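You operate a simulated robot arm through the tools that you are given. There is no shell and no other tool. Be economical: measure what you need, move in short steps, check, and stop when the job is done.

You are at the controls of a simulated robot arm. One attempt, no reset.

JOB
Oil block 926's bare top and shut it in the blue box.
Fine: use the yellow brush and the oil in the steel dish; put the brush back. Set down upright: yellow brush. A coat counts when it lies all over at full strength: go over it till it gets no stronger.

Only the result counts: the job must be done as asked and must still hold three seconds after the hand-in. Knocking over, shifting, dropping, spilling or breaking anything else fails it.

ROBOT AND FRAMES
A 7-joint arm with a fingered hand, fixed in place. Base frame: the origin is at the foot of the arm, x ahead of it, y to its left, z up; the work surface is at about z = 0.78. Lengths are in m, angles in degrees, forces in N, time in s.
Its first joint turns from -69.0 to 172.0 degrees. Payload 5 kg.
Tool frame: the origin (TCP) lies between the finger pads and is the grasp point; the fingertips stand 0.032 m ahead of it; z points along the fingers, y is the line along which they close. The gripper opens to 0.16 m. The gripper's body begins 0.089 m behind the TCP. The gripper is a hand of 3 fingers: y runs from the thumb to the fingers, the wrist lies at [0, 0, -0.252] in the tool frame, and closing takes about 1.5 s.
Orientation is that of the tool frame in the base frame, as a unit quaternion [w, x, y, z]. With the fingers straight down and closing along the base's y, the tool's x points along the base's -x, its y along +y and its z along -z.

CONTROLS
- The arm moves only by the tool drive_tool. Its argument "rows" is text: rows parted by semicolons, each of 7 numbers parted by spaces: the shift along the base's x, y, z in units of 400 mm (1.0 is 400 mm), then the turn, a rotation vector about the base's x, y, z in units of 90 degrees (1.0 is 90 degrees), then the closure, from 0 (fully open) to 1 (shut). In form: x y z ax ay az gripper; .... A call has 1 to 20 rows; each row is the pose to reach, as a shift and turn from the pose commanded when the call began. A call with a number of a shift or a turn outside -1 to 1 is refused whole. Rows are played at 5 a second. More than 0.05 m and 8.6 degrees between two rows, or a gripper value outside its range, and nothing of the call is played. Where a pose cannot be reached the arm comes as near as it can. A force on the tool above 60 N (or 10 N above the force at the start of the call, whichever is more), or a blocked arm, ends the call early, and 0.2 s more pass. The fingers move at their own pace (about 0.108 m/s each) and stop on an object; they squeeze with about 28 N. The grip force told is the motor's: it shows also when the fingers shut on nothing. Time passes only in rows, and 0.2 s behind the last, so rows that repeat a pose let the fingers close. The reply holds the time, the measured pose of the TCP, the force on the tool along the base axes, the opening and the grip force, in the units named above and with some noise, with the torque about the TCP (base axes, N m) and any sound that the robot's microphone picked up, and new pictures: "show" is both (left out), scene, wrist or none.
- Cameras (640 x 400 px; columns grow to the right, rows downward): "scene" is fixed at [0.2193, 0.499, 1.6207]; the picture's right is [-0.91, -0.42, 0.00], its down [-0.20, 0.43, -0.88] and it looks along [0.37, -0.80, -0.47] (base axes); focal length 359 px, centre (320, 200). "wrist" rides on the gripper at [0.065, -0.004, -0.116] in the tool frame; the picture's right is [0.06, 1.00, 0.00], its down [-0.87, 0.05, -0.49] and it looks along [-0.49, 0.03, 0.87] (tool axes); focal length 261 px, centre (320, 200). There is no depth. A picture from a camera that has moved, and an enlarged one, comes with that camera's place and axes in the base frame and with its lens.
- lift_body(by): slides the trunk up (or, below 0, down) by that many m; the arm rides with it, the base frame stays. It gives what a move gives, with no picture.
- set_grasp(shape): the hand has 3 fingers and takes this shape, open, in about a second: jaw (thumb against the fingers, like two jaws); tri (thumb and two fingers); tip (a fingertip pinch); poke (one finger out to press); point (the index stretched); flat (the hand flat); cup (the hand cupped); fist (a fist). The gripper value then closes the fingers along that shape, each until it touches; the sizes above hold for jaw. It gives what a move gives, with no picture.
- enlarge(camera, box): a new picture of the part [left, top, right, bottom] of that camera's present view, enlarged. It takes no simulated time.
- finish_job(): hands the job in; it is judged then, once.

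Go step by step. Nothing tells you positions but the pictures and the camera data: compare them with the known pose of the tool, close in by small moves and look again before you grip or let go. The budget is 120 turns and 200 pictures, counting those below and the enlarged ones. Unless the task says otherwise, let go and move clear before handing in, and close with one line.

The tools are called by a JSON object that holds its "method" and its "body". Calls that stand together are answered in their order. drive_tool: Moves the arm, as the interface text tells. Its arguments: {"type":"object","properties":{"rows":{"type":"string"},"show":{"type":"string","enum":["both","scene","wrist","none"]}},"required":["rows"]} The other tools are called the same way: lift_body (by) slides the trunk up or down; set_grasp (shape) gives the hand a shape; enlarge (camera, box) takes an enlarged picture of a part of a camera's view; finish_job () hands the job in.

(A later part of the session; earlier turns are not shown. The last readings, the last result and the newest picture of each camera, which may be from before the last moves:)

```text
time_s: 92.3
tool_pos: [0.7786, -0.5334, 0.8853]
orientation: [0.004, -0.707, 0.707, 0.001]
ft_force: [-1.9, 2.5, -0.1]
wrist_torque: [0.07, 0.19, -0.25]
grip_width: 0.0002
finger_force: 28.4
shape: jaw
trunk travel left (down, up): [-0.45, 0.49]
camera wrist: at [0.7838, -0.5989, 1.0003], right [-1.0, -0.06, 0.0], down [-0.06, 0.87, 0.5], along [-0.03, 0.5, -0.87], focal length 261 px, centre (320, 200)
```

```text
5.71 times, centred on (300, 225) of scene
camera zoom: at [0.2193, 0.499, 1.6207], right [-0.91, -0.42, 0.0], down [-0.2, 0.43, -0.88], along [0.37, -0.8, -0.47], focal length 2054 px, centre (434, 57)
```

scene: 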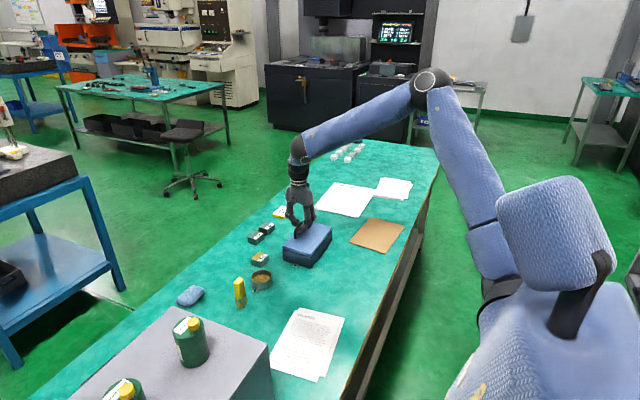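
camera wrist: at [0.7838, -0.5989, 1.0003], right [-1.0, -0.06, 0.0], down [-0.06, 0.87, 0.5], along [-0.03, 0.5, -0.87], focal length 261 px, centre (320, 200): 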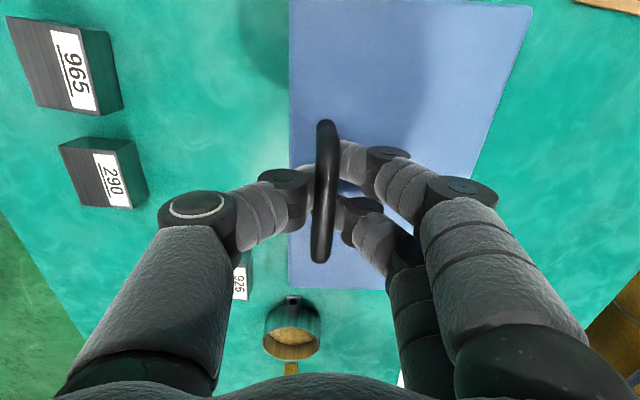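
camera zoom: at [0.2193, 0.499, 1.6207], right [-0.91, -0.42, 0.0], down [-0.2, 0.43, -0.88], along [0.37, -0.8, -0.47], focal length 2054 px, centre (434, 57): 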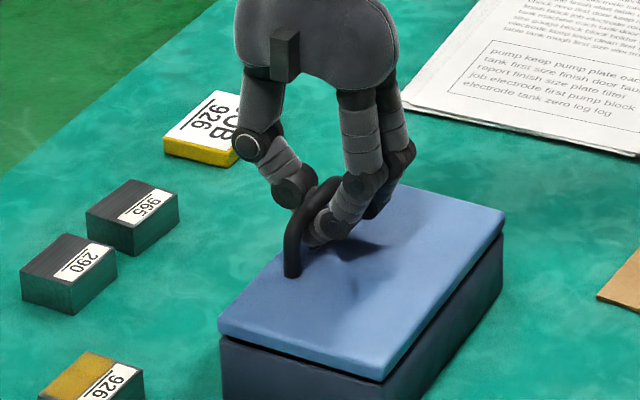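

The fingers have closed around the bar. I lift along a small arc to test how the lid opens.

{"method": "drive_tool", "body": {"rows": "-0.005 0 0.012 0 -0.03 0 1;-0.015 0 0.026 0 -0.07 0 1;-0.0265 0 0.04 0 -0.11 0 1;-0.0265 0 0.04 0 -0.11 0 1"}}

{"method": "enlarge", "body": {"camera": "scene", "box": [260, 190, 340, 270]}}

```text
time_s: 93.3
tool_pos: [0.7688, -0.534, 0.9013]
orientation: [-0.065, 0.705, -0.704, 0.061]
ft_force: [-1.7, 4.7, 0.7]
wrist_torque: [0.11, 0.22, -0.28]
grip_width: 0.0001
finger_force: 27.6
shape: jaw
trunk travel left (down, up): [-0.45, 0.49]
camera wrist: at [0.7536, -0.5989, 1.0151], right [-0.98, -0.06, -0.18], down [-0.14, 0.87, 0.48], along [0.12, 0.5, -0.86], focal length 261 px, centre (320, 200)
```

scene: 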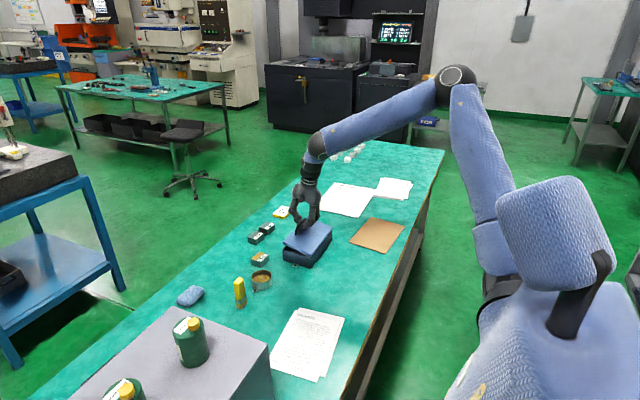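
wrist: 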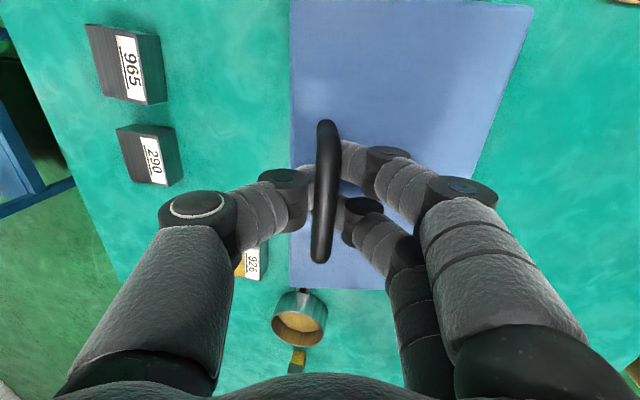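

```text
5.00 times, centred on (300, 230) of scene
camera zoom: at [0.2193, 0.499, 1.6207], right [-0.91, -0.42, 0.0], down [-0.2, 0.43, -0.88], along [0.37, -0.8, -0.47], focal length 1797 px, centre (420, 50)
```

zoom: 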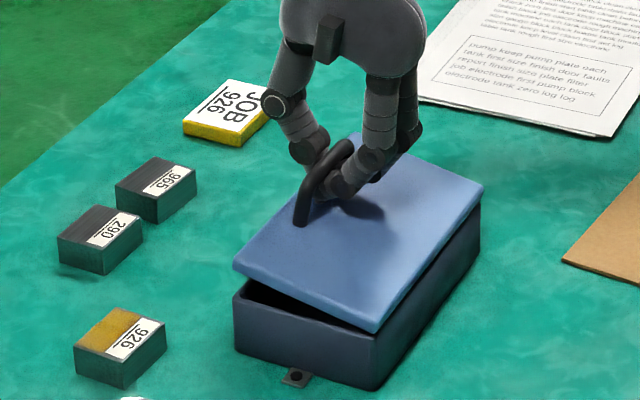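

The lid is hinged along its -x edge and follows with little force. I continue along the arc.

{"method": "drive_tool", "body": {"rows": "-0.026 0 0.028 0 -0.0889 0 1;-0.0557 0 0.052 0 -0.1778 0 1;-0.0885 0 0.072 0 -0.2667 0 1;-0.124 0 0.087 0 -0.3556 0 1;-0.161 0 0.097 0 -0.4444 0 1;-0.199 0 0.1015 0 -0.533 0 1;-0.199 0 0.1015 0 -0.533 0 1"}}

{"method": "enlarge", "body": {"camera": "scene", "box": [260, 180, 370, 270]}}

```text
time_s: 94.7
tool_pos: [0.7, -0.5333, 0.9312]
orientation: [-0.318, 0.633, -0.632, 0.315]
ft_force: [6.6, 3.2, 34.5]
wrist_torque: [0.11, 0.18, -0.15]
grip_width: 0.0
finger_force: 28.1
shape: jaw
trunk travel left (down, up): [-0.45, 0.49]
stopped in row 6: the force on the tool passed its limit at 76 N (the readings are from after the stop); the commanded pose is now the measured one
camera wrist: at [0.6097, -0.5986, 1.0036], right [-0.6, -0.06, -0.8], down [-0.43, 0.87, 0.25], along [0.68, 0.49, -0.55], focal length 261 px, centre (320, 200)
```

scene: 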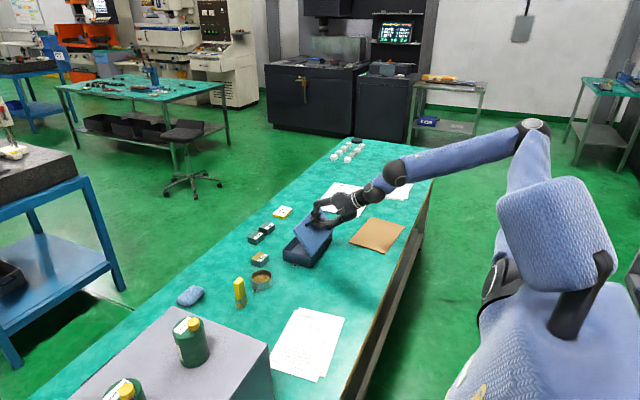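
wrist: 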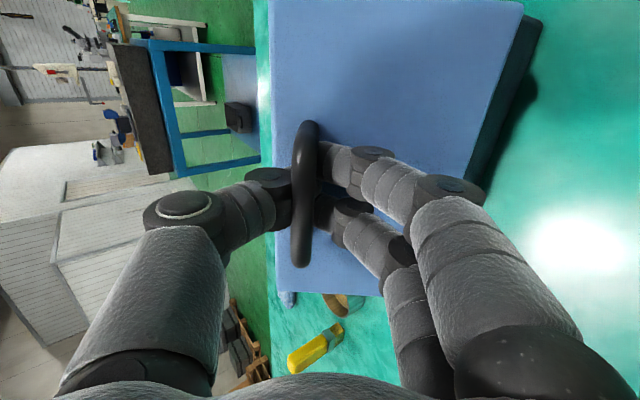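

```text
4.44 times, centred on (315, 225) of scene
camera zoom: at [0.2193, 0.499, 1.6207], right [-0.91, -0.42, 0.0], down [-0.2, 0.43, -0.88], along [0.37, -0.8, -0.47], focal length 1597 px, centre (342, 89)
```

zoom: 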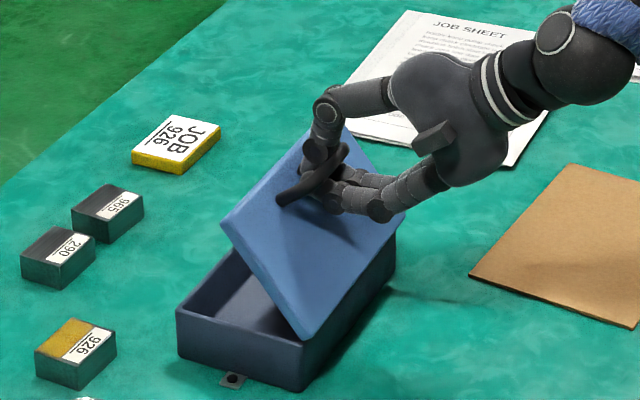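

The arm lagged low and pressed on the bar. I relieve it by moving outward a few millimetres, slowly.

{"method": "drive_tool", "body": {"rows": "0 0 0.006 0 0 0 1;0 0 0.012 0 0 0 1;0 0 0.015 0 0 0 1;0 0 0.015 0 0 0 1", "show": "none"}}

```text
time_s: 95.7
tool_pos: [0.6965, -0.5335, 0.9314]
orientation: [-0.315, 0.634, -0.633, 0.313]
ft_force: [7.4, 6.9, 35.3]
wrist_torque: [0.13, -0.12, 0.04]
grip_width: 0.0001
finger_force: 27.7
shape: jaw
trunk travel left (down, up): [-0.45, 0.49]
```

{"method": "enlarge", "body": {"camera": "scene", "box": [280, 100, 640, 325]}}

{"method": "enlarge", "body": {"camera": "scene", "box": [280, 170, 380, 270]}}

```text
1.78 times, centred on (460, 212) of scene
camera zoom: at [0.2193, 0.499, 1.6207], right [-0.91, -0.42, 0.0], down [-0.2, 0.43, -0.88], along [0.37, -0.8, -0.47], focal length 639 px, centre (71, 178)
```

zoom: 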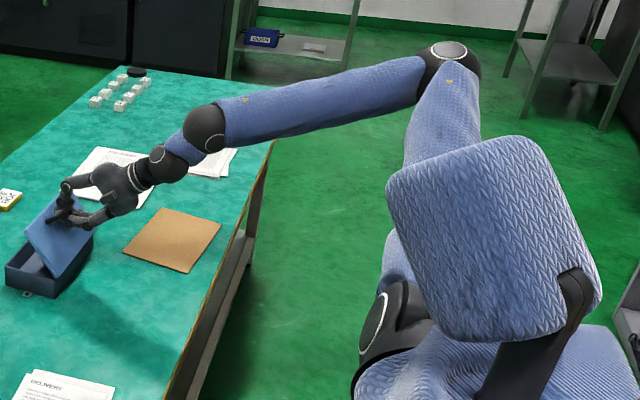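

```text
4.00 times, centred on (330, 220) of scene
camera zoom: at [0.2193, 0.499, 1.6207], right [-0.91, -0.42, 0.0], down [-0.2, 0.43, -0.88], along [0.37, -0.8, -0.47], focal length 1438 px, centre (280, 120)
```

zoom: 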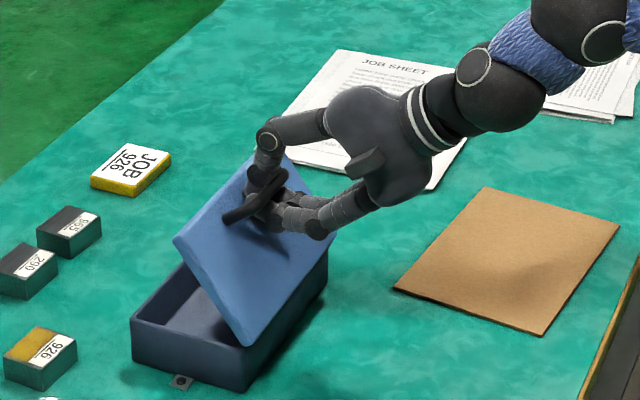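

{"method": "drive_tool", "body": {"rows": "0 0 0.008 0 0.03 0 1;0 0 0.016 0 0.06 0 1;0 0 0.016 0 0.06 0 1", "show": "wrist"}}

```text
time_s: 96.5
tool_pos: [0.6962, -0.5345, 0.9353]
orientation: [-0.284, 0.649, -0.647, 0.281]
ft_force: [1.7, 11.7, 13.5]
wrist_torque: [0.14, -0.05, 0.02]
grip_width: 0.0
finger_force: 27.8
shape: jaw
trunk travel left (down, up): [-0.45, 0.49]
camera wrist: at [0.615, -0.5993, 1.0171], right [-0.68, -0.06, -0.73], down [-0.4, 0.87, 0.3], along [0.61, 0.49, -0.61], focal length 261 px, centre (320, 200)
```

wrist: 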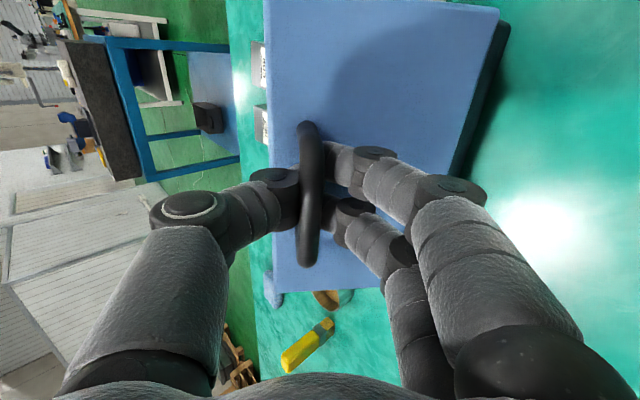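

Forces fell when I rotated back a little. I continue the arc with a slightly larger radius and slower rotation, shifting 2 mm in y.

{"method": "drive_tool", "body": {"rows": "0 0.003 0.006 0 0 0 1;-0.019 0.005 0.013 0 -0.03 0 1;-0.038 0.005 0.0175 0 -0.06 0 1;-0.038 0.005 0.0175 0 -0.06 0 1", "show": "none"}}

{"method": "enlarge", "body": {"camera": "scene", "box": [280, 170, 380, 270]}}

```text
time_s: 97.5
tool_pos: [0.6822, -0.5333, 0.9426]
orientation: [-0.314, 0.635, -0.634, 0.311]
ft_force: [-2.0, 8.2, -10.5]
wrist_torque: [0.28, 0.22, -0.06]
grip_width: 0.0
finger_force: 27.7
shape: jaw
trunk travel left (down, up): [-0.45, 0.49]
```

```text
4.00 times, centred on (330, 220) of scene
camera zoom: at [0.2193, 0.499, 1.6207], right [-0.91, -0.42, 0.0], down [-0.2, 0.43, -0.88], along [0.37, -0.8, -0.47], focal length 1438 px, centre (280, 120)
```

zoom: 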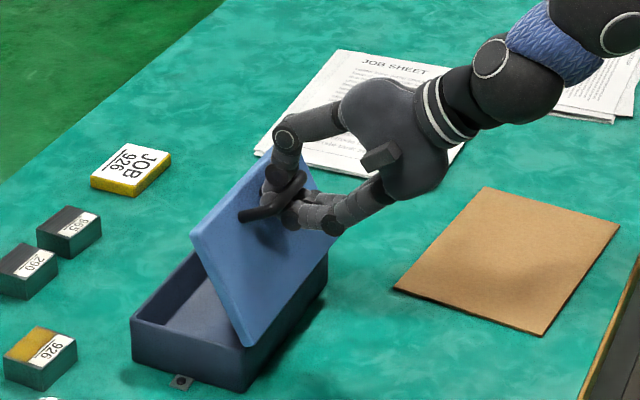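

The radius is right at about 0.110 m. I continue past vertical.

{"method": "drive_tool", "body": {"rows": "-0.018 0 -0.004 0 -0.035 0 1;-0.036 0 -0.009 0 -0.07 0 1;-0.055 0 -0.013 0 -0.105 0 1;-0.074 0 -0.0173 0 -0.14 0 1;-0.092 0 -0.0235 0 -0.175 0 1;-0.11 0 -0.03 0 -0.21 0 1;-0.123 0 -0.037 0 -0.24 0 1;-0.1355 0 -0.043 0 -0.27 0 1;-0.1355 0 -0.043 0 -0.27 0 1"}}

{"method": "enlarge", "body": {"camera": "scene", "box": [280, 170, 380, 270]}}

```text
time_s: 99.5
tool_pos: [0.6274, -0.5334, 0.9261]
orientation: [-0.441, 0.554, -0.553, 0.439]
ft_force: [-2.8, 1.6, 3.4]
wrist_torque: [0.08, 0.09, -0.03]
grip_width: 0.0
finger_force: 28.1
shape: jaw
trunk travel left (down, up): [-0.45, 0.49]
camera wrist: at [0.5163, -0.5984, 0.956], right [-0.23, -0.06, -0.97], down [-0.49, 0.87, 0.06], along [0.84, 0.49, -0.23], focal length 261 px, centre (320, 200)
```

scene: 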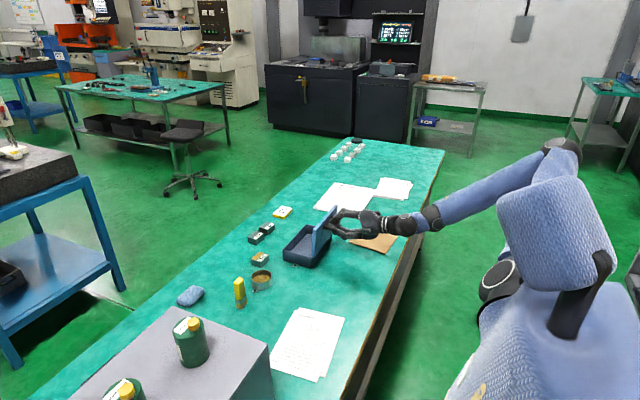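
wrist: 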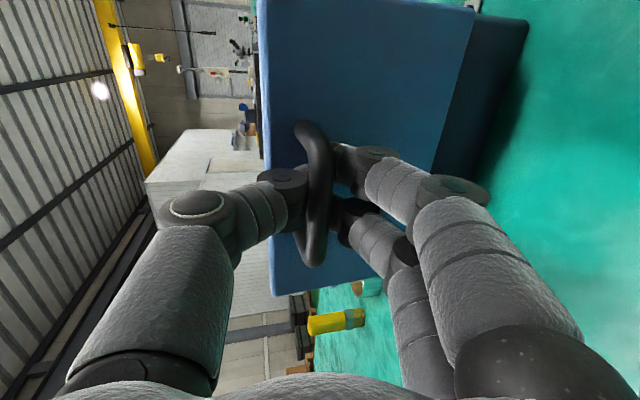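

```text
4.00 times, centred on (330, 220) of scene
camera zoom: at [0.2193, 0.499, 1.6207], right [-0.91, -0.42, 0.0], down [-0.2, 0.43, -0.88], along [0.37, -0.8, -0.47], focal length 1438 px, centre (280, 120)
```

zoom: 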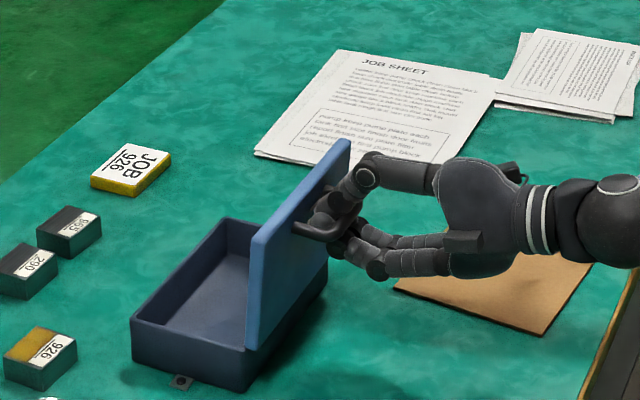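

The lid is near vertical. I go on another 15–20° to find its rest position.

{"method": "drive_tool", "body": {"rows": "-0.015 0 -0.011 0 -0.03 0 1;-0.03 0 -0.0235 0 -0.06 0 1;-0.044 0 -0.036 0 -0.09 0 1;-0.0588 0 -0.049 0 -0.12 0 1;-0.0588 0 -0.049 0 -0.12 0 1"}}

{"method": "enlarge", "body": {"camera": "scene", "box": [280, 170, 380, 270]}}

```text
time_s: 100.7
tool_pos: [0.6055, -0.5331, 0.9086]
orientation: [-0.492, 0.511, -0.508, 0.489]
ft_force: [35.3, 2.2, 25.6]
wrist_torque: [0.05, 0.26, 0.02]
grip_width: 0.0001
finger_force: 28.2
shape: jaw
trunk travel left (down, up): [-0.45, 0.49]
camera wrist: at [0.491, -0.5983, 0.9161], right [-0.04, -0.06, -1.0], down [-0.5, 0.87, -0.04], along [0.87, 0.49, -0.06], focal length 261 px, centre (320, 200)
```

scene: 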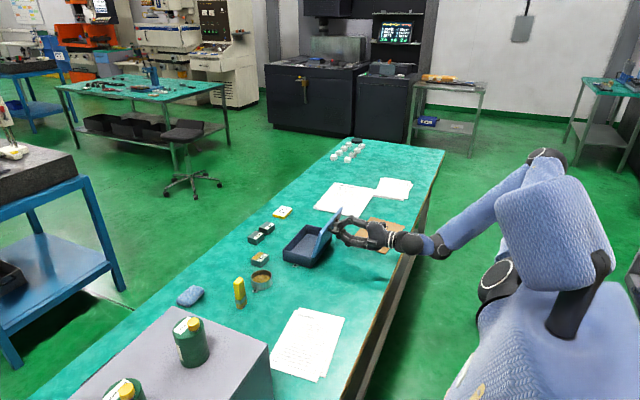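
wrist: 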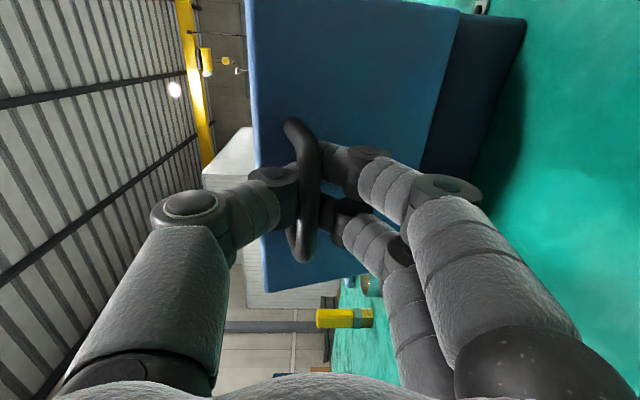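

```text
4.00 times, centred on (330, 220) of scene
camera zoom: at [0.2193, 0.499, 1.6207], right [-0.91, -0.42, 0.0], down [-0.2, 0.43, -0.88], along [0.37, -0.8, -0.47], focal length 1438 px, centre (280, 120)
```

zoom: 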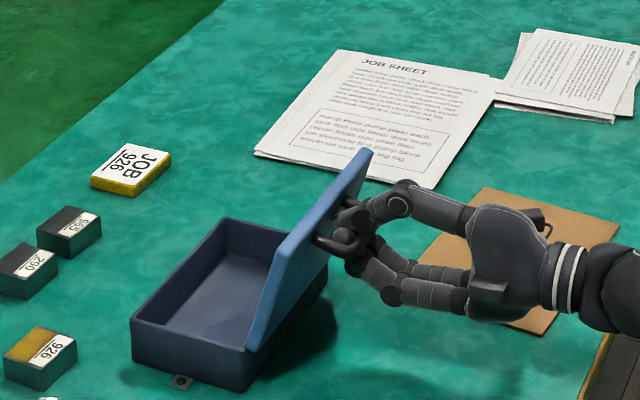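

The lid has reached its stop at about 100–105°. I relieve the push, open, and see whether it stays.

{"method": "drive_tool", "body": {"rows": "0.012 0 0.01 0 0 0 1;0.012 0 0.01 0 0 0 0.8;0.012 0 0.01 0 0 0 0.6;0.012 0 0.01 0 0 0 0.5;0.012 0 0.01 0 0 0 0.5;-0.05 0 0 0 0 0 0.5;-0.12 0 -0.005 0 0 0 0.5;-0.16 0 -0.005 0 0 0 0.5"}}

{"method": "enlarge", "body": {"camera": "scene", "box": [280, 170, 380, 270]}}

```text
time_s: 102.5
tool_pos: [0.556, -0.5334, 0.9021]
orientation: [-0.49, 0.513, -0.509, 0.487]
ft_force: [0.8, 1.2, 0.1]
wrist_torque: [-0.02, 0.01, -0.02]
grip_width: 0.0796
finger_force: 0.0
shape: jaw
out of reach, approached as far as the arm can: row 8
trunk travel left (down, up): [-0.45, 0.49]
camera wrist: at [0.4426, -0.5996, 0.911], right [-0.04, -0.06, -1.0], down [-0.5, 0.87, -0.03], along [0.87, 0.5, -0.07], focal length 261 px, centre (320, 200)
```

scene: 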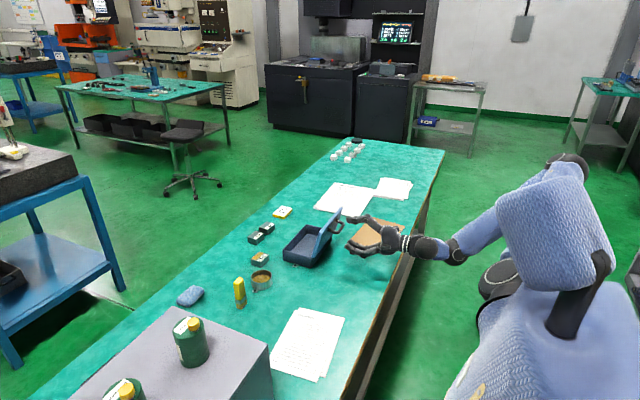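
wrist: 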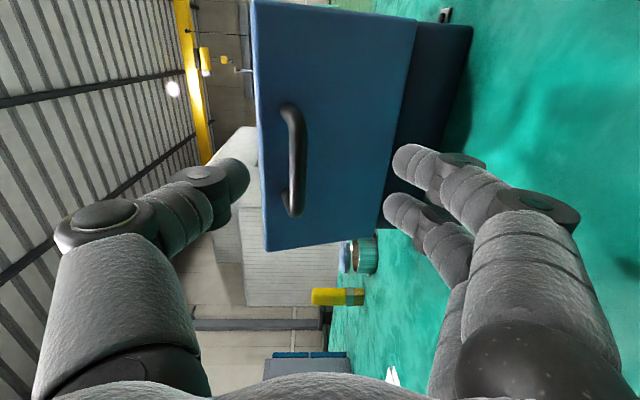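

```text
4.00 times, centred on (330, 220) of scene
camera zoom: at [0.2193, 0.499, 1.6207], right [-0.91, -0.42, 0.0], down [-0.2, 0.43, -0.88], along [0.37, -0.8, -0.47], focal length 1438 px, centre (280, 120)
```

zoom: 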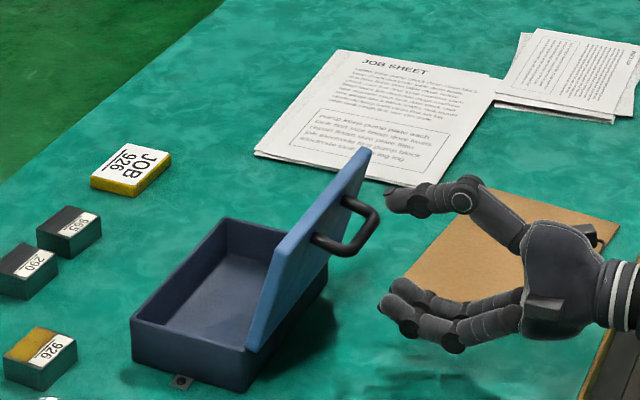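

The lid stays open by itself. I back out, raising and straightening the hand.

{"method": "drive_tool", "body": {"rows": "0 0 0.02 0 0.08 0 0.5;0 0 0.06 0 0.17 0 0.5;0 0 0.12 0 0.26 0 0.5;0 0 0.2 0 0.35 0 0.5;0 0 0.28 0 0.44 0 0.5;0 0 0.36 0 0.53 0 0.5;0 0 0.44 0 0.62 0 0.5;0 0 0.5 0 0.71 0 0.5;0 0 0.56 0 0.8 0 0.5;0 0 0.6 0 0.89 0 0.5;0 0 0.6 0 0.97 0 0.5;0 0 0.6 0 0.97 0 0.5", "show": "scene"}}

```text
time_s: 102.9
tool_pos: [0.5252, -0.5397, 0.8449]
orientation: [-0.436, 0.559, -0.555, 0.436]
ft_force: [-20.4, -7.9, 73.0]
wrist_torque: [-0.51, 4.91, 0.35]
grip_width: 0.0665
finger_force: 0.1
shape: jaw
out of reach, approached as far as the arm can: row 1, 2
trunk travel left (down, up): [-0.45, 0.49]
stopped in row 2: the force on the tool passed its limit at 89 N (the readings are from after the stop); the commanded pose is now the measured one
```

scene: 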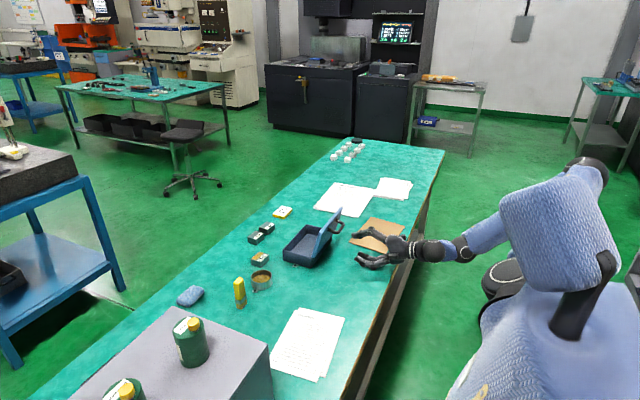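

The arm got into its fold limit and the hand sank onto the bench. I raise the whole trunk straight up to free it.

{"method": "lift_body", "body": {"by": 0.2}}

{"method": "enlarge", "body": {"camera": "scene", "box": [240, 170, 460, 300]}}

```text
time_s: 103.7
tool_pos: [0.51, -0.5495, 0.8627]
orientation: [-0.422, 0.567, -0.566, 0.425]
ft_force: [2.3, -3.0, -3.3]
wrist_torque: [0.02, -0.28, 0.38]
grip_width: 0.0798
finger_force: 0.1
shape: jaw
trunk travel left (down, up): [-0.493, 0.447]
stopped: the arm was blocked; the commanded pose is now the measured one
```

```text
2.91 times, centred on (350, 235) of scene
camera zoom: at [0.2193, 0.499, 1.6207], right [-0.91, -0.42, 0.0], down [-0.2, 0.43, -0.88], along [0.37, -0.8, -0.47], focal length 1045 px, centre (233, 98)
```

zoom: 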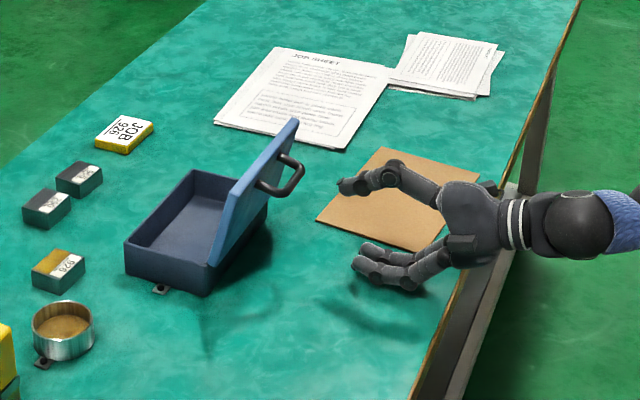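

{"method": "lift_body", "body": {"by": 0.1}}

{"method": "drive_tool", "body": {"rows": "0 0 0 0 0 0 0.5"}}

```text
time_s: 104.0
tool_pos: [0.5165, -0.5433, 0.8629]
orientation: [-0.423, 0.569, -0.565, 0.421]
ft_force: [-0.9, -0.1, -0.8]
wrist_torque: [-0.02, -0.02, 0.06]
grip_width: 0.0796
finger_force: 0.0
shape: jaw
trunk travel left (down, up): [-0.495, 0.445]
stopped: the arm was blocked; the commanded pose is now the measured one
```

```text
time_s: 104.4
tool_pos: [0.5184, -0.5429, 0.8619]
orientation: [-0.422, 0.57, -0.565, 0.421]
ft_force: [0.9, -0.4, 0.3]
wrist_torque: [0.0, -0.06, 0.0]
grip_width: 0.08
finger_force: 0.1
shape: jaw
trunk travel left (down, up): [-0.495, 0.445]
camera wrist: at [0.4097, -0.6082, 0.8993], right [-0.29, -0.07, -0.96], down [-0.49, 0.87, 0.09], along [0.82, 0.49, -0.28], focal length 261 px, centre (320, 200)
```

scene: 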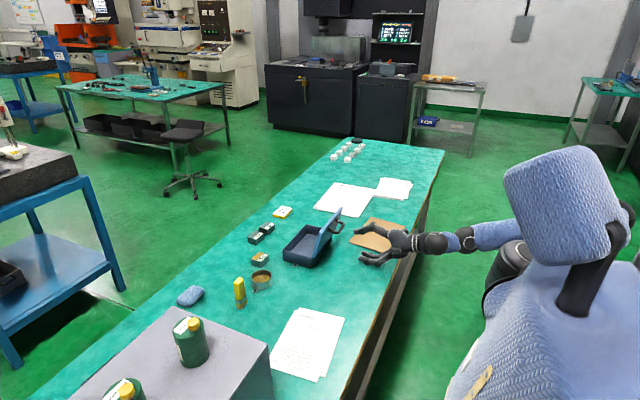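
wrist: 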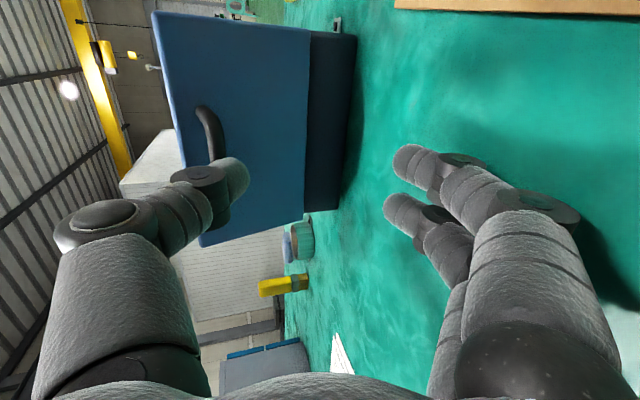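

The hand is free and nothing seems shifted. I move it sideways toward +y, away from the lid, which also unfolds the arm.

{"method": "drive_tool", "body": {"rows": "0 0.04 0.01 0 0 0 0.5;0 0.08 0.03 0 0 0 0.5;0 0.12 0.05 0 0 0 0.5;0 0.16 0.07 0 0 0 0.5", "show": "scene"}}

```text
time_s: 105.4
tool_pos: [0.5467, -0.5229, 0.8658]
orientation: [-0.422, 0.57, -0.566, 0.42]
ft_force: [-0.5, 0.4, -0.2]
wrist_torque: [0.02, 0.01, -0.06]
grip_width: 0.0799
finger_force: 0.1
shape: jaw
out of reach, approached as far as the arm can: row 1, 2, 3, 4
trunk travel left (down, up): [-0.495, 0.445]
```

scene: 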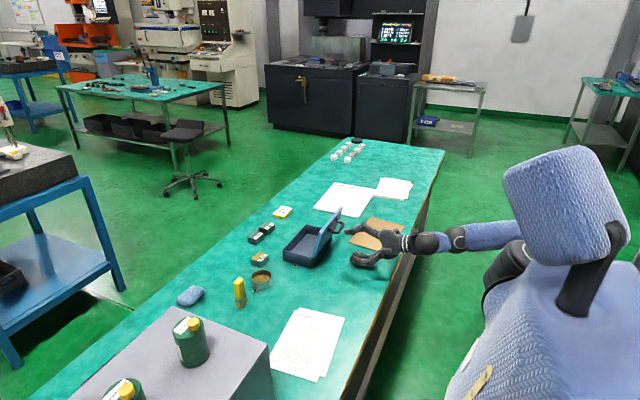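

The fold limit pushes it outward. I close the fingers to stay clear of the handle and turn the hand downward, which lengthens the arm.

{"method": "drive_tool", "body": {"rows": "0 0 0 0 0 0 0.7;0 0 0 0 0 0 0.95;0 0 0 0 0 0 0.95;0 0 0 0 0.06 0 0.95;0 0 0.005 0 0.12 0 0.95;0 0 0.01 0 0.18 0 0.95;0 0 0.01 0 0.18 0 0.95"}}

```text
time_s: 107.2
tool_pos: [0.5962, -0.5246, 1.0108]
orientation: [-0.422, 0.571, -0.566, 0.419]
ft_force: [-0.2, -0.1, 0.8]
wrist_torque: [-0.03, 0.02, -0.04]
grip_width: 0.0081
finger_force: 0.0
shape: jaw
out of reach, approached as far as the arm can: row 4, 5, 6, 7
trunk travel left (down, up): [-0.495, 0.445]
stopped in row 7: the arm was blocked; the commanded pose is now the measured one
camera wrist: at [0.487, -0.5903, 1.0487], right [-0.29, -0.07, -0.95], down [-0.49, 0.87, 0.09], along [0.82, 0.5, -0.28], focal length 261 px, centre (320, 200)
```

scene: 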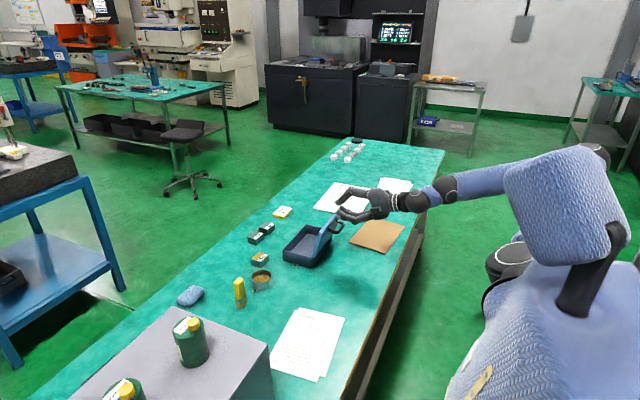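
wrist: 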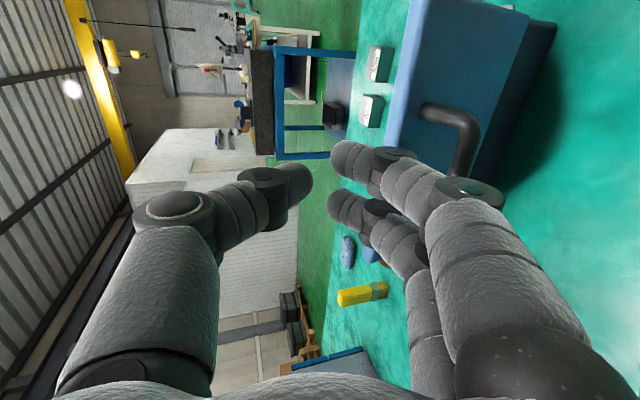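

The hand has come up above the lid without touching it. I go on up and outward over the box.

{"method": "drive_tool", "body": {"rows": "0.04 0.02 0.06 0 0 0 0.9;0.1 0.05 0.12 0 0.05 0 0.9;0.17 0.1 0.18 0 0.1 0 0.9;0.25 0.15 0.2 0 0.15 0 0.9;0.33 0.2 0.2 0 0.2 0 0.9", "show": "scene"}}

```text
time_s: 108.6
tool_pos: [0.7183, -0.4447, 1.0107]
orientation: [-0.289, 0.648, -0.644, 0.285]
ft_force: [-0.7, -1.1, 0.3]
wrist_torque: [0.02, 0.0, 0.02]
grip_width: 0.0159
finger_force: 0.0
shape: jaw
trunk travel left (down, up): [-0.495, 0.445]
stopped in row 5: the arm was blocked; the commanded pose is now the measured one
```

scene: 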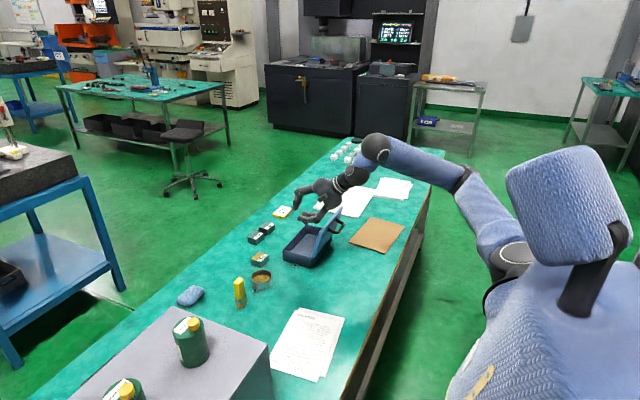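

{"method": "drive_tool", "body": {"rows": "0 0 0.05 0 0 0 0.9;0.02 0.02 0.1 0 0.07 0 0.9;0.05 0.04 0.15 0 0.14 0 0.9;0.08 0.06 0.18 0 0.21 0 0.9;0.1 0.08 0.2 0 0.28 0 0.9;0.12 0.1 0.2 0 0.35 0 0.9;0.12 0.1 0.2 0 0.42 0 0.9;0.12 0.1 0.2 0 0.49 0 0.9;0.12 0.1 0.2 0 0.533 0 0.9;0.12 0.1 0.2 0 0.533 0 0.9"}}

{"method": "enlarge", "body": {"camera": "scene", "box": [210, 200, 430, 320]}}

```text
time_s: 109.3
tool_pos: [0.7192, -0.4275, 0.9337]
orientation: [0.213, -0.676, 0.684, -0.175]
ft_force: [49.5, 12.1, 16.0]
wrist_torque: [-0.29, 1.96, -0.19]
grip_width: 0.0098
finger_force: 0.0
shape: jaw
trunk travel left (down, up): [-0.495, 0.445]
stopped in row 3: the force on the tool passed its limit at 78 N (the readings are from after the stop); the commanded pose is now the measured one
camera wrist: at [0.6627, -0.4979, 1.0301], right [-0.85, -0.04, -0.53], down [-0.31, 0.85, 0.43], along [0.43, 0.53, -0.73], focal length 261 px, centre (320, 200)
```

scene: 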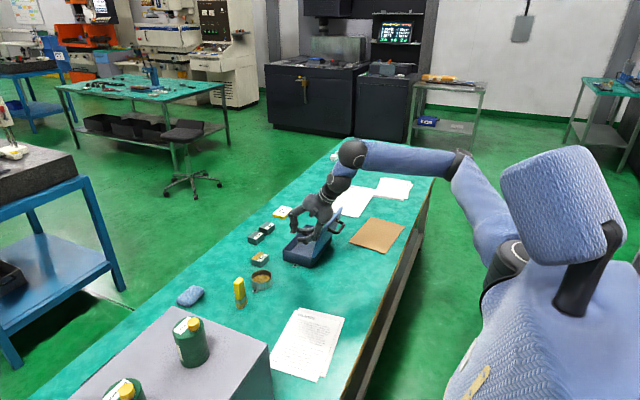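
wrist: 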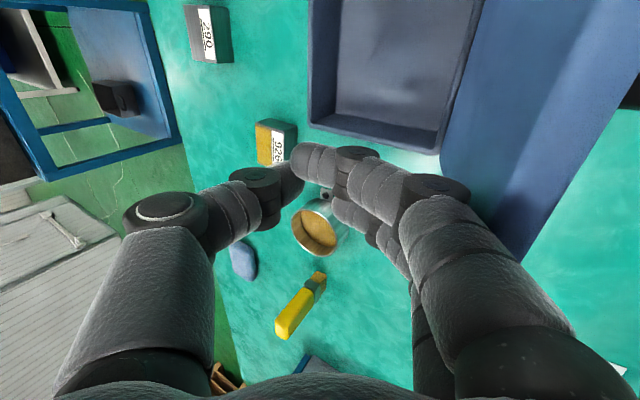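

```text
2.91 times, centred on (320, 260) of scene
camera zoom: at [0.2193, 0.499, 1.6207], right [-0.91, -0.42, 0.0], down [-0.2, 0.43, -0.88], along [0.37, -0.8, -0.47], focal length 1045 px, centre (320, 26)
```

zoom: 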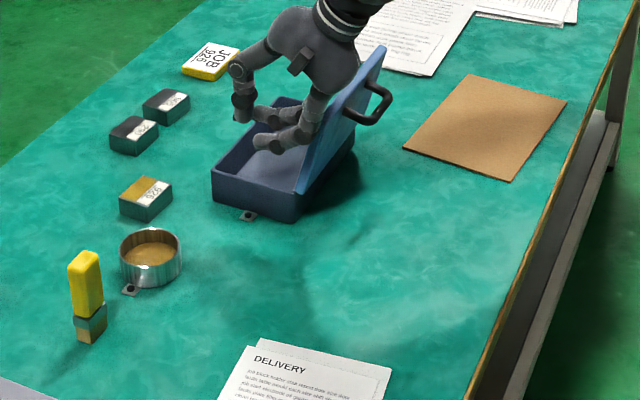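

The hand is leaning on the lid, which is at its stop. I ease off toward +x and up in tiny steps.

{"method": "drive_tool", "body": {"rows": "0.02 0 0 0 0 0 0.9;0.04 0 0.01 0 0 0 0.9;0.06 0 0.03 0 0 0 0.9;0.08 0 0.05 0 0 0 0.9;0.08 0 0.05 0 0 0 0.9", "show": "scene"}}

```text
time_s: 109.6
tool_pos: [0.7204, -0.4277, 0.9384]
orientation: [0.215, -0.675, 0.683, -0.178]
ft_force: [37.0, 9.6, 21.1]
wrist_torque: [-0.41, 2.01, -0.18]
grip_width: 0.0104
finger_force: 0.0
shape: jaw
trunk travel left (down, up): [-0.495, 0.445]
stopped in row 1: the force on the tool passed its limit at 72 N (the readings are from after the stop); the commanded pose is now the measured one
```

scene: 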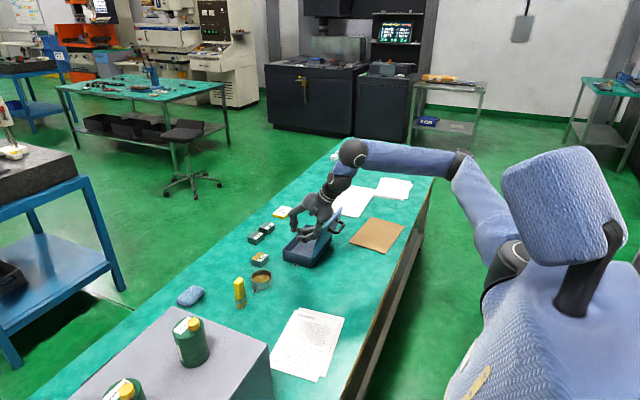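

{"method": "drive_tool", "body": {"rows": "0.005 0.001 0.004 0 0 0 0.9;0.01 0.002 0.008 0 0 0 0.9;0.015 0.003 0.012 0 0 0 0.9;0.02 0.004 0.016 0 0 0 0.9", "show": "none"}}

```text
time_s: 110.6
tool_pos: [0.7247, -0.4297, 0.9375]
orientation: [0.211, -0.675, 0.685, -0.176]
ft_force: [18.0, 1.1, 0.9]
wrist_torque: [0.03, 0.2, 0.26]
grip_width: 0.0131
finger_force: 0.0
shape: jaw
trunk travel left (down, up): [-0.495, 0.445]
```

{"method": "drive_tool", "body": {"rows": "0.01 0 0.01 0 0 0 0.9;0.03 0 0.02 0 0 0 0.9;0.05 0 0.03 0 0 0 0.9;0.07 0 0.05 0 0 0 0.9;0.09 0 0.08 0 0 0 0.9;0.1 0 0.11 0 0 0 0.9;0.11 0 0.14 0 0 0 0.9;0.12 0 0.17 0 0 0 0.9"}}

{"method": "enlarge", "body": {"camera": "scene", "box": [230, 180, 390, 290]}}

```text
time_s: 112.4
tool_pos: [0.7736, -0.4281, 1.01]
orientation: [0.212, -0.675, 0.684, -0.177]
ft_force: [0.0, -0.3, 0.0]
wrist_torque: [0.0, 0.03, -0.01]
grip_width: 0.0155
finger_force: 0.0
shape: jaw
trunk travel left (down, up): [-0.495, 0.445]
camera wrist: at [0.7158, -0.4981, 1.1052], right [-0.85, -0.04, -0.53], down [-0.31, 0.85, 0.43], along [0.43, 0.53, -0.73], focal length 261 px, centre (320, 200)
```

scene: 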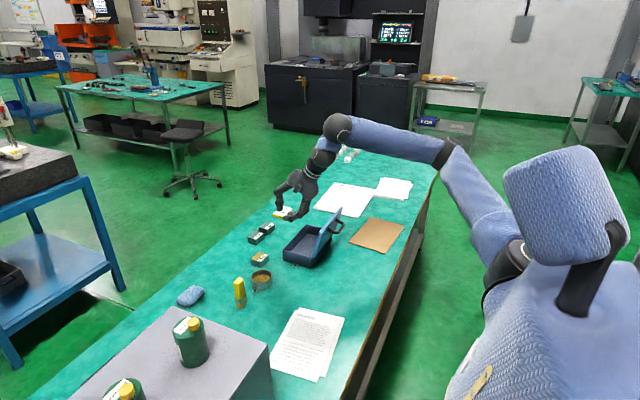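
wrist: 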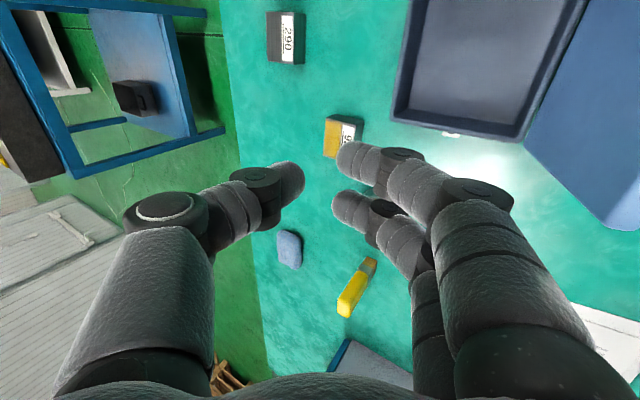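

```text
3.64 times, centred on (310, 235) of scene
camera zoom: at [0.2193, 0.499, 1.6207], right [-0.91, -0.42, 0.0], down [-0.2, 0.43, -0.88], along [0.37, -0.8, -0.47], focal length 1307 px, centre (356, 73)
```

zoom: 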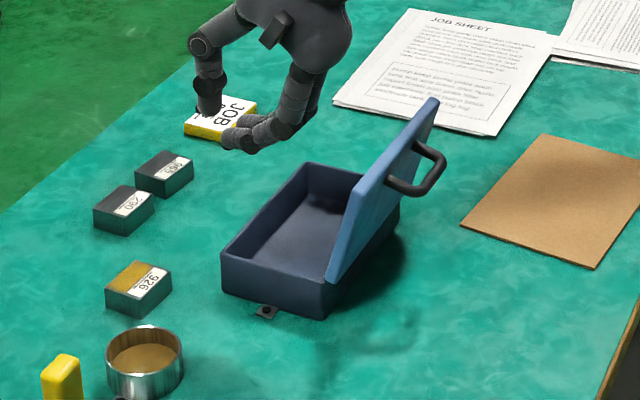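

Clear, and nothing is disturbed: the lid stands open and block, dish, brush and cards are in place. Next I turn the hand upright at yaw 0 and move above block 926.

{"method": "drive_tool", "body": {"rows": "0.015 0.01 0 0.021 0.025 -0.08 0.9;0.03 0.02 0 0.042 0.05 -0.16 0.9;0.045 0.03 0 0.063 0.076 -0.241 0.8;0.06 0.04 0 0.084 0.101 -0.321 0.7;0.075 0.05 0 0.105 0.126 -0.402 0.6;0.09 0.06 0 0.126 0.151 -0.482 0.5;0.105 0.07 0 0.148 0.177 -0.562 0.4;0.12 0.08 0 0.169 0.202 -0.643 0.4;0.135 0.09 0 0.19 0.227 -0.723 0.4;0.15 0.1 0 0.211 0.252 -0.803 0.4;0.165 0.11 0 0.232 0.278 -0.884 0.4;0.18 0.1175 0 0.253 0.303 -0.964 0.4;0.19 0.1175 0 0.253 0.303 -0.964 0.4;0.19 0.1175 -0.05 0.253 0.303 -0.964 0.4;0.19 0.1175 -0.05 0.253 0.303 -0.964 0.4"}}

```text
time_s: 115.6
tool_pos: [0.8487, -0.3817, 0.9897]
orientation: [0.0, 0.001, 1.0, 0.001]
ft_force: [-1.0, -0.6, 0.7]
wrist_torque: [0.0, -0.03, -0.02]
grip_width: 0.0955
finger_force: 0.0
shape: jaw
trunk travel left (down, up): [-0.495, 0.445]
camera wrist: at [0.7839, -0.3846, 1.1044], right [-0.06, 1.0, 0.0], down [0.87, 0.05, 0.49], along [0.49, 0.03, -0.87], focal length 261 px, centre (320, 200)
```

scene: 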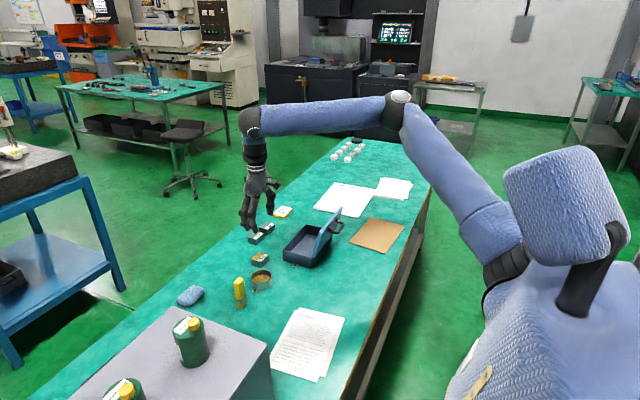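
wrist: 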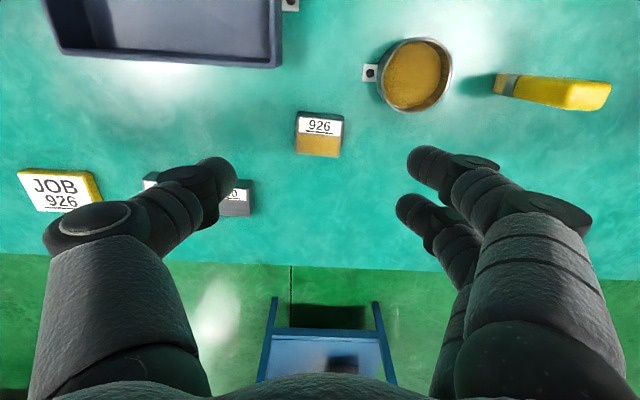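

The coat shows evenly. The block is centred at (0.869, -0.380). I descend around it; let me also view the coat closely on the way.

{"method": "enlarge", "body": {"camera": "wrist", "box": [280, 100, 360, 165]}}

{"method": "drive_tool", "body": {"rows": "0.03 0.003 -0.08 0 0 0 0.4;0.051 0.003 -0.17 0 0 0 0.4;0.051 0.003 -0.26 0 0 0 0.4;0.051 0.003 -0.34 0 0 0 0.4;0.051 0.003 -0.4 0 0 0 0.4;0.051 0.003 -0.42 0 0 0 0.4;0.051 0.003 -0.42 0 0 0 0.4"}}

```text
6.15 times, centred on (320, 132) of wrist
camera zoom: at [0.7839, -0.3846, 1.1044], right [-0.06, 1.0, 0.0], down [0.87, 0.05, 0.49], along [0.49, 0.03, -0.87], focal length 1604 px, centre (320, 615)
```

zoom: 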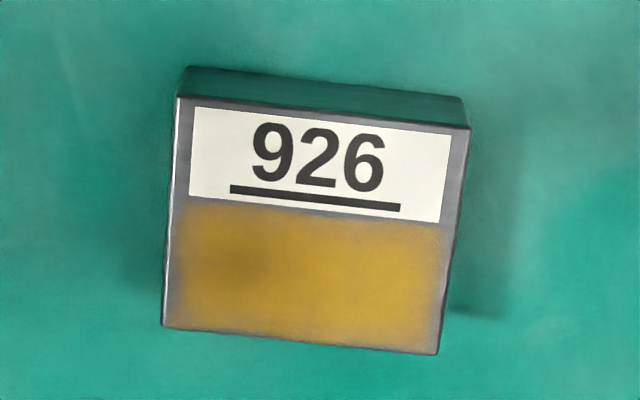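

```text
time_s: 117.2
tool_pos: [0.8692, -0.3809, 0.8222]
orientation: [0.001, 0.001, 1.0, 0.001]
ft_force: [-0.2, 0.5, -0.1]
wrist_torque: [-0.04, 0.03, 0.02]
grip_width: 0.0956
finger_force: 0.0
shape: jaw
trunk travel left (down, up): [-0.495, 0.445]
camera wrist: at [0.8046, -0.3845, 0.9364], right [-0.06, 1.0, 0.0], down [0.87, 0.05, 0.49], along [0.49, 0.03, -0.87], focal length 261 px, centre (320, 200)
```

scene: 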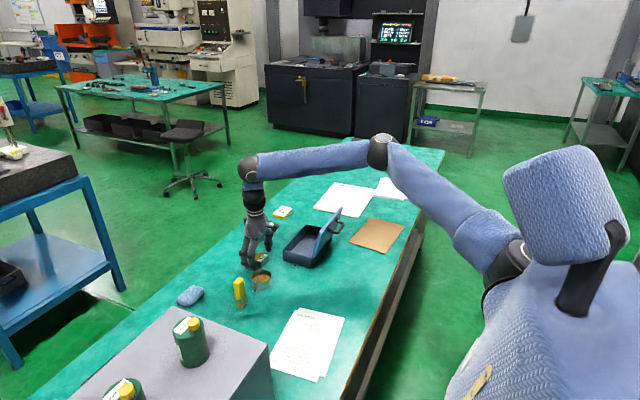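
wrist: 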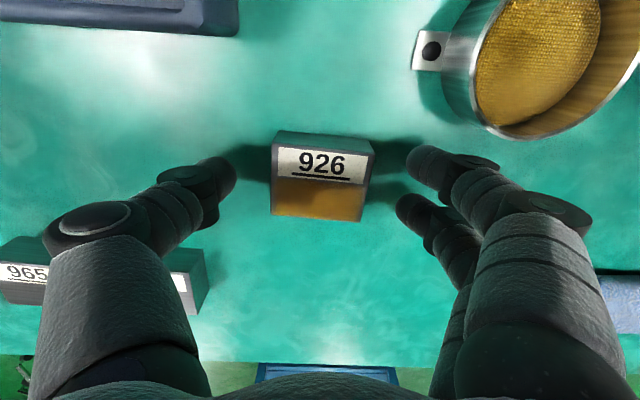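

{"method": "enlarge", "body": {"camera": "wrist", "box": [260, 125, 390, 225]}}

{"method": "enlarge", "body": {"camera": "scene", "box": [235, 235, 285, 275]}}

```text
4.00 times, centred on (325, 175) of wrist
camera zoom: at [0.8046, -0.3845, 0.9364], right [-0.06, 1.0, 0.0], down [0.87, 0.05, 0.49], along [0.49, 0.03, -0.87], focal length 1043 px, centre (300, 300)
```

zoom: 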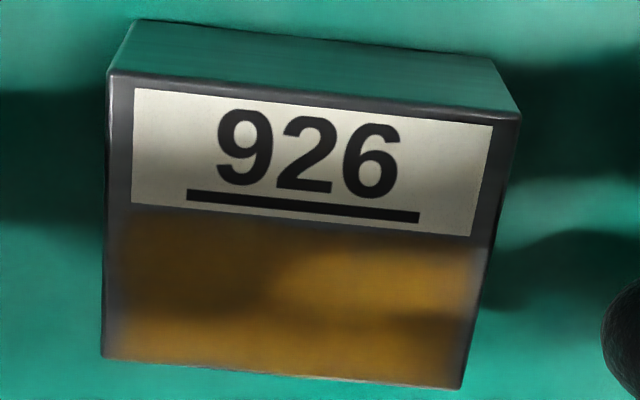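

```text
10.00 times, centred on (260, 255) of scene
camera zoom: at [0.2193, 0.499, 1.6207], right [-0.91, -0.42, 0.0], down [-0.2, 0.43, -0.88], along [0.37, -0.8, -0.47], focal length 3594 px, centre (920, -350)
```

zoom: 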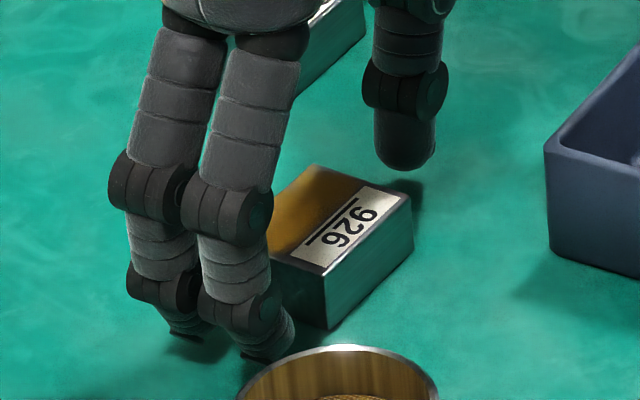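

The darker patches are finger shadows and the coat is even. I close on the block's sides and lift it.

{"method": "drive_tool", "body": {"rows": "0 0 0 0 0 0 0.7;0 0 0 0 0 0 0.9;0 0 0 0 0 0 0.9;0 0 0 0 0 0 0.9;0 0 0 0 0 0 0.9;0 0 0.08 0 0 0 0.9;0 0 0.18 0 0 0 0.9;0 0 0.28 0 0 0 0.9;0 0 0.28 0 0 0 0.9"}}

```text
time_s: 119.2
tool_pos: [0.8707, -0.3813, 0.9321]
orientation: [0.0, 0.001, 1.0, 0.001]
ft_force: [0.8, 0.1, -5.0]
wrist_torque: [0.02, -0.02, 0.0]
grip_width: 0.0488
finger_force: 28.4
shape: jaw
trunk travel left (down, up): [-0.495, 0.445]
camera wrist: at [0.8061, -0.3853, 1.0471], right [-0.06, 1.0, 0.0], down [0.87, 0.05, 0.49], along [0.49, 0.03, -0.87], focal length 261 px, centre (320, 200)
```

scene: 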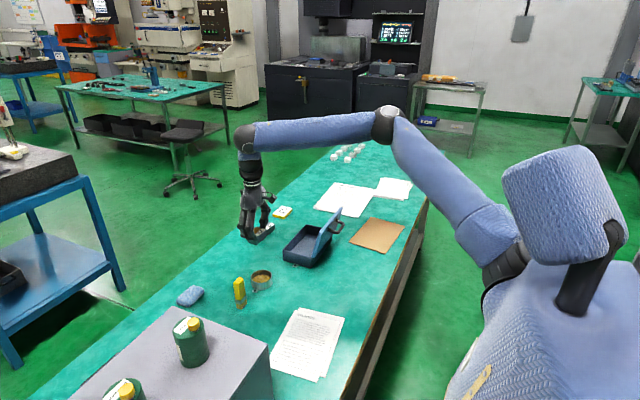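
wrist: 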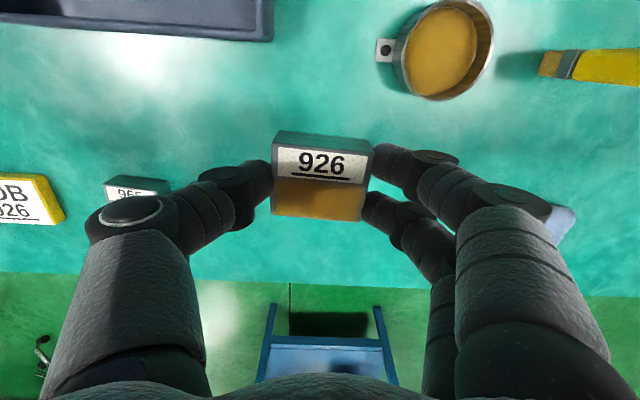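

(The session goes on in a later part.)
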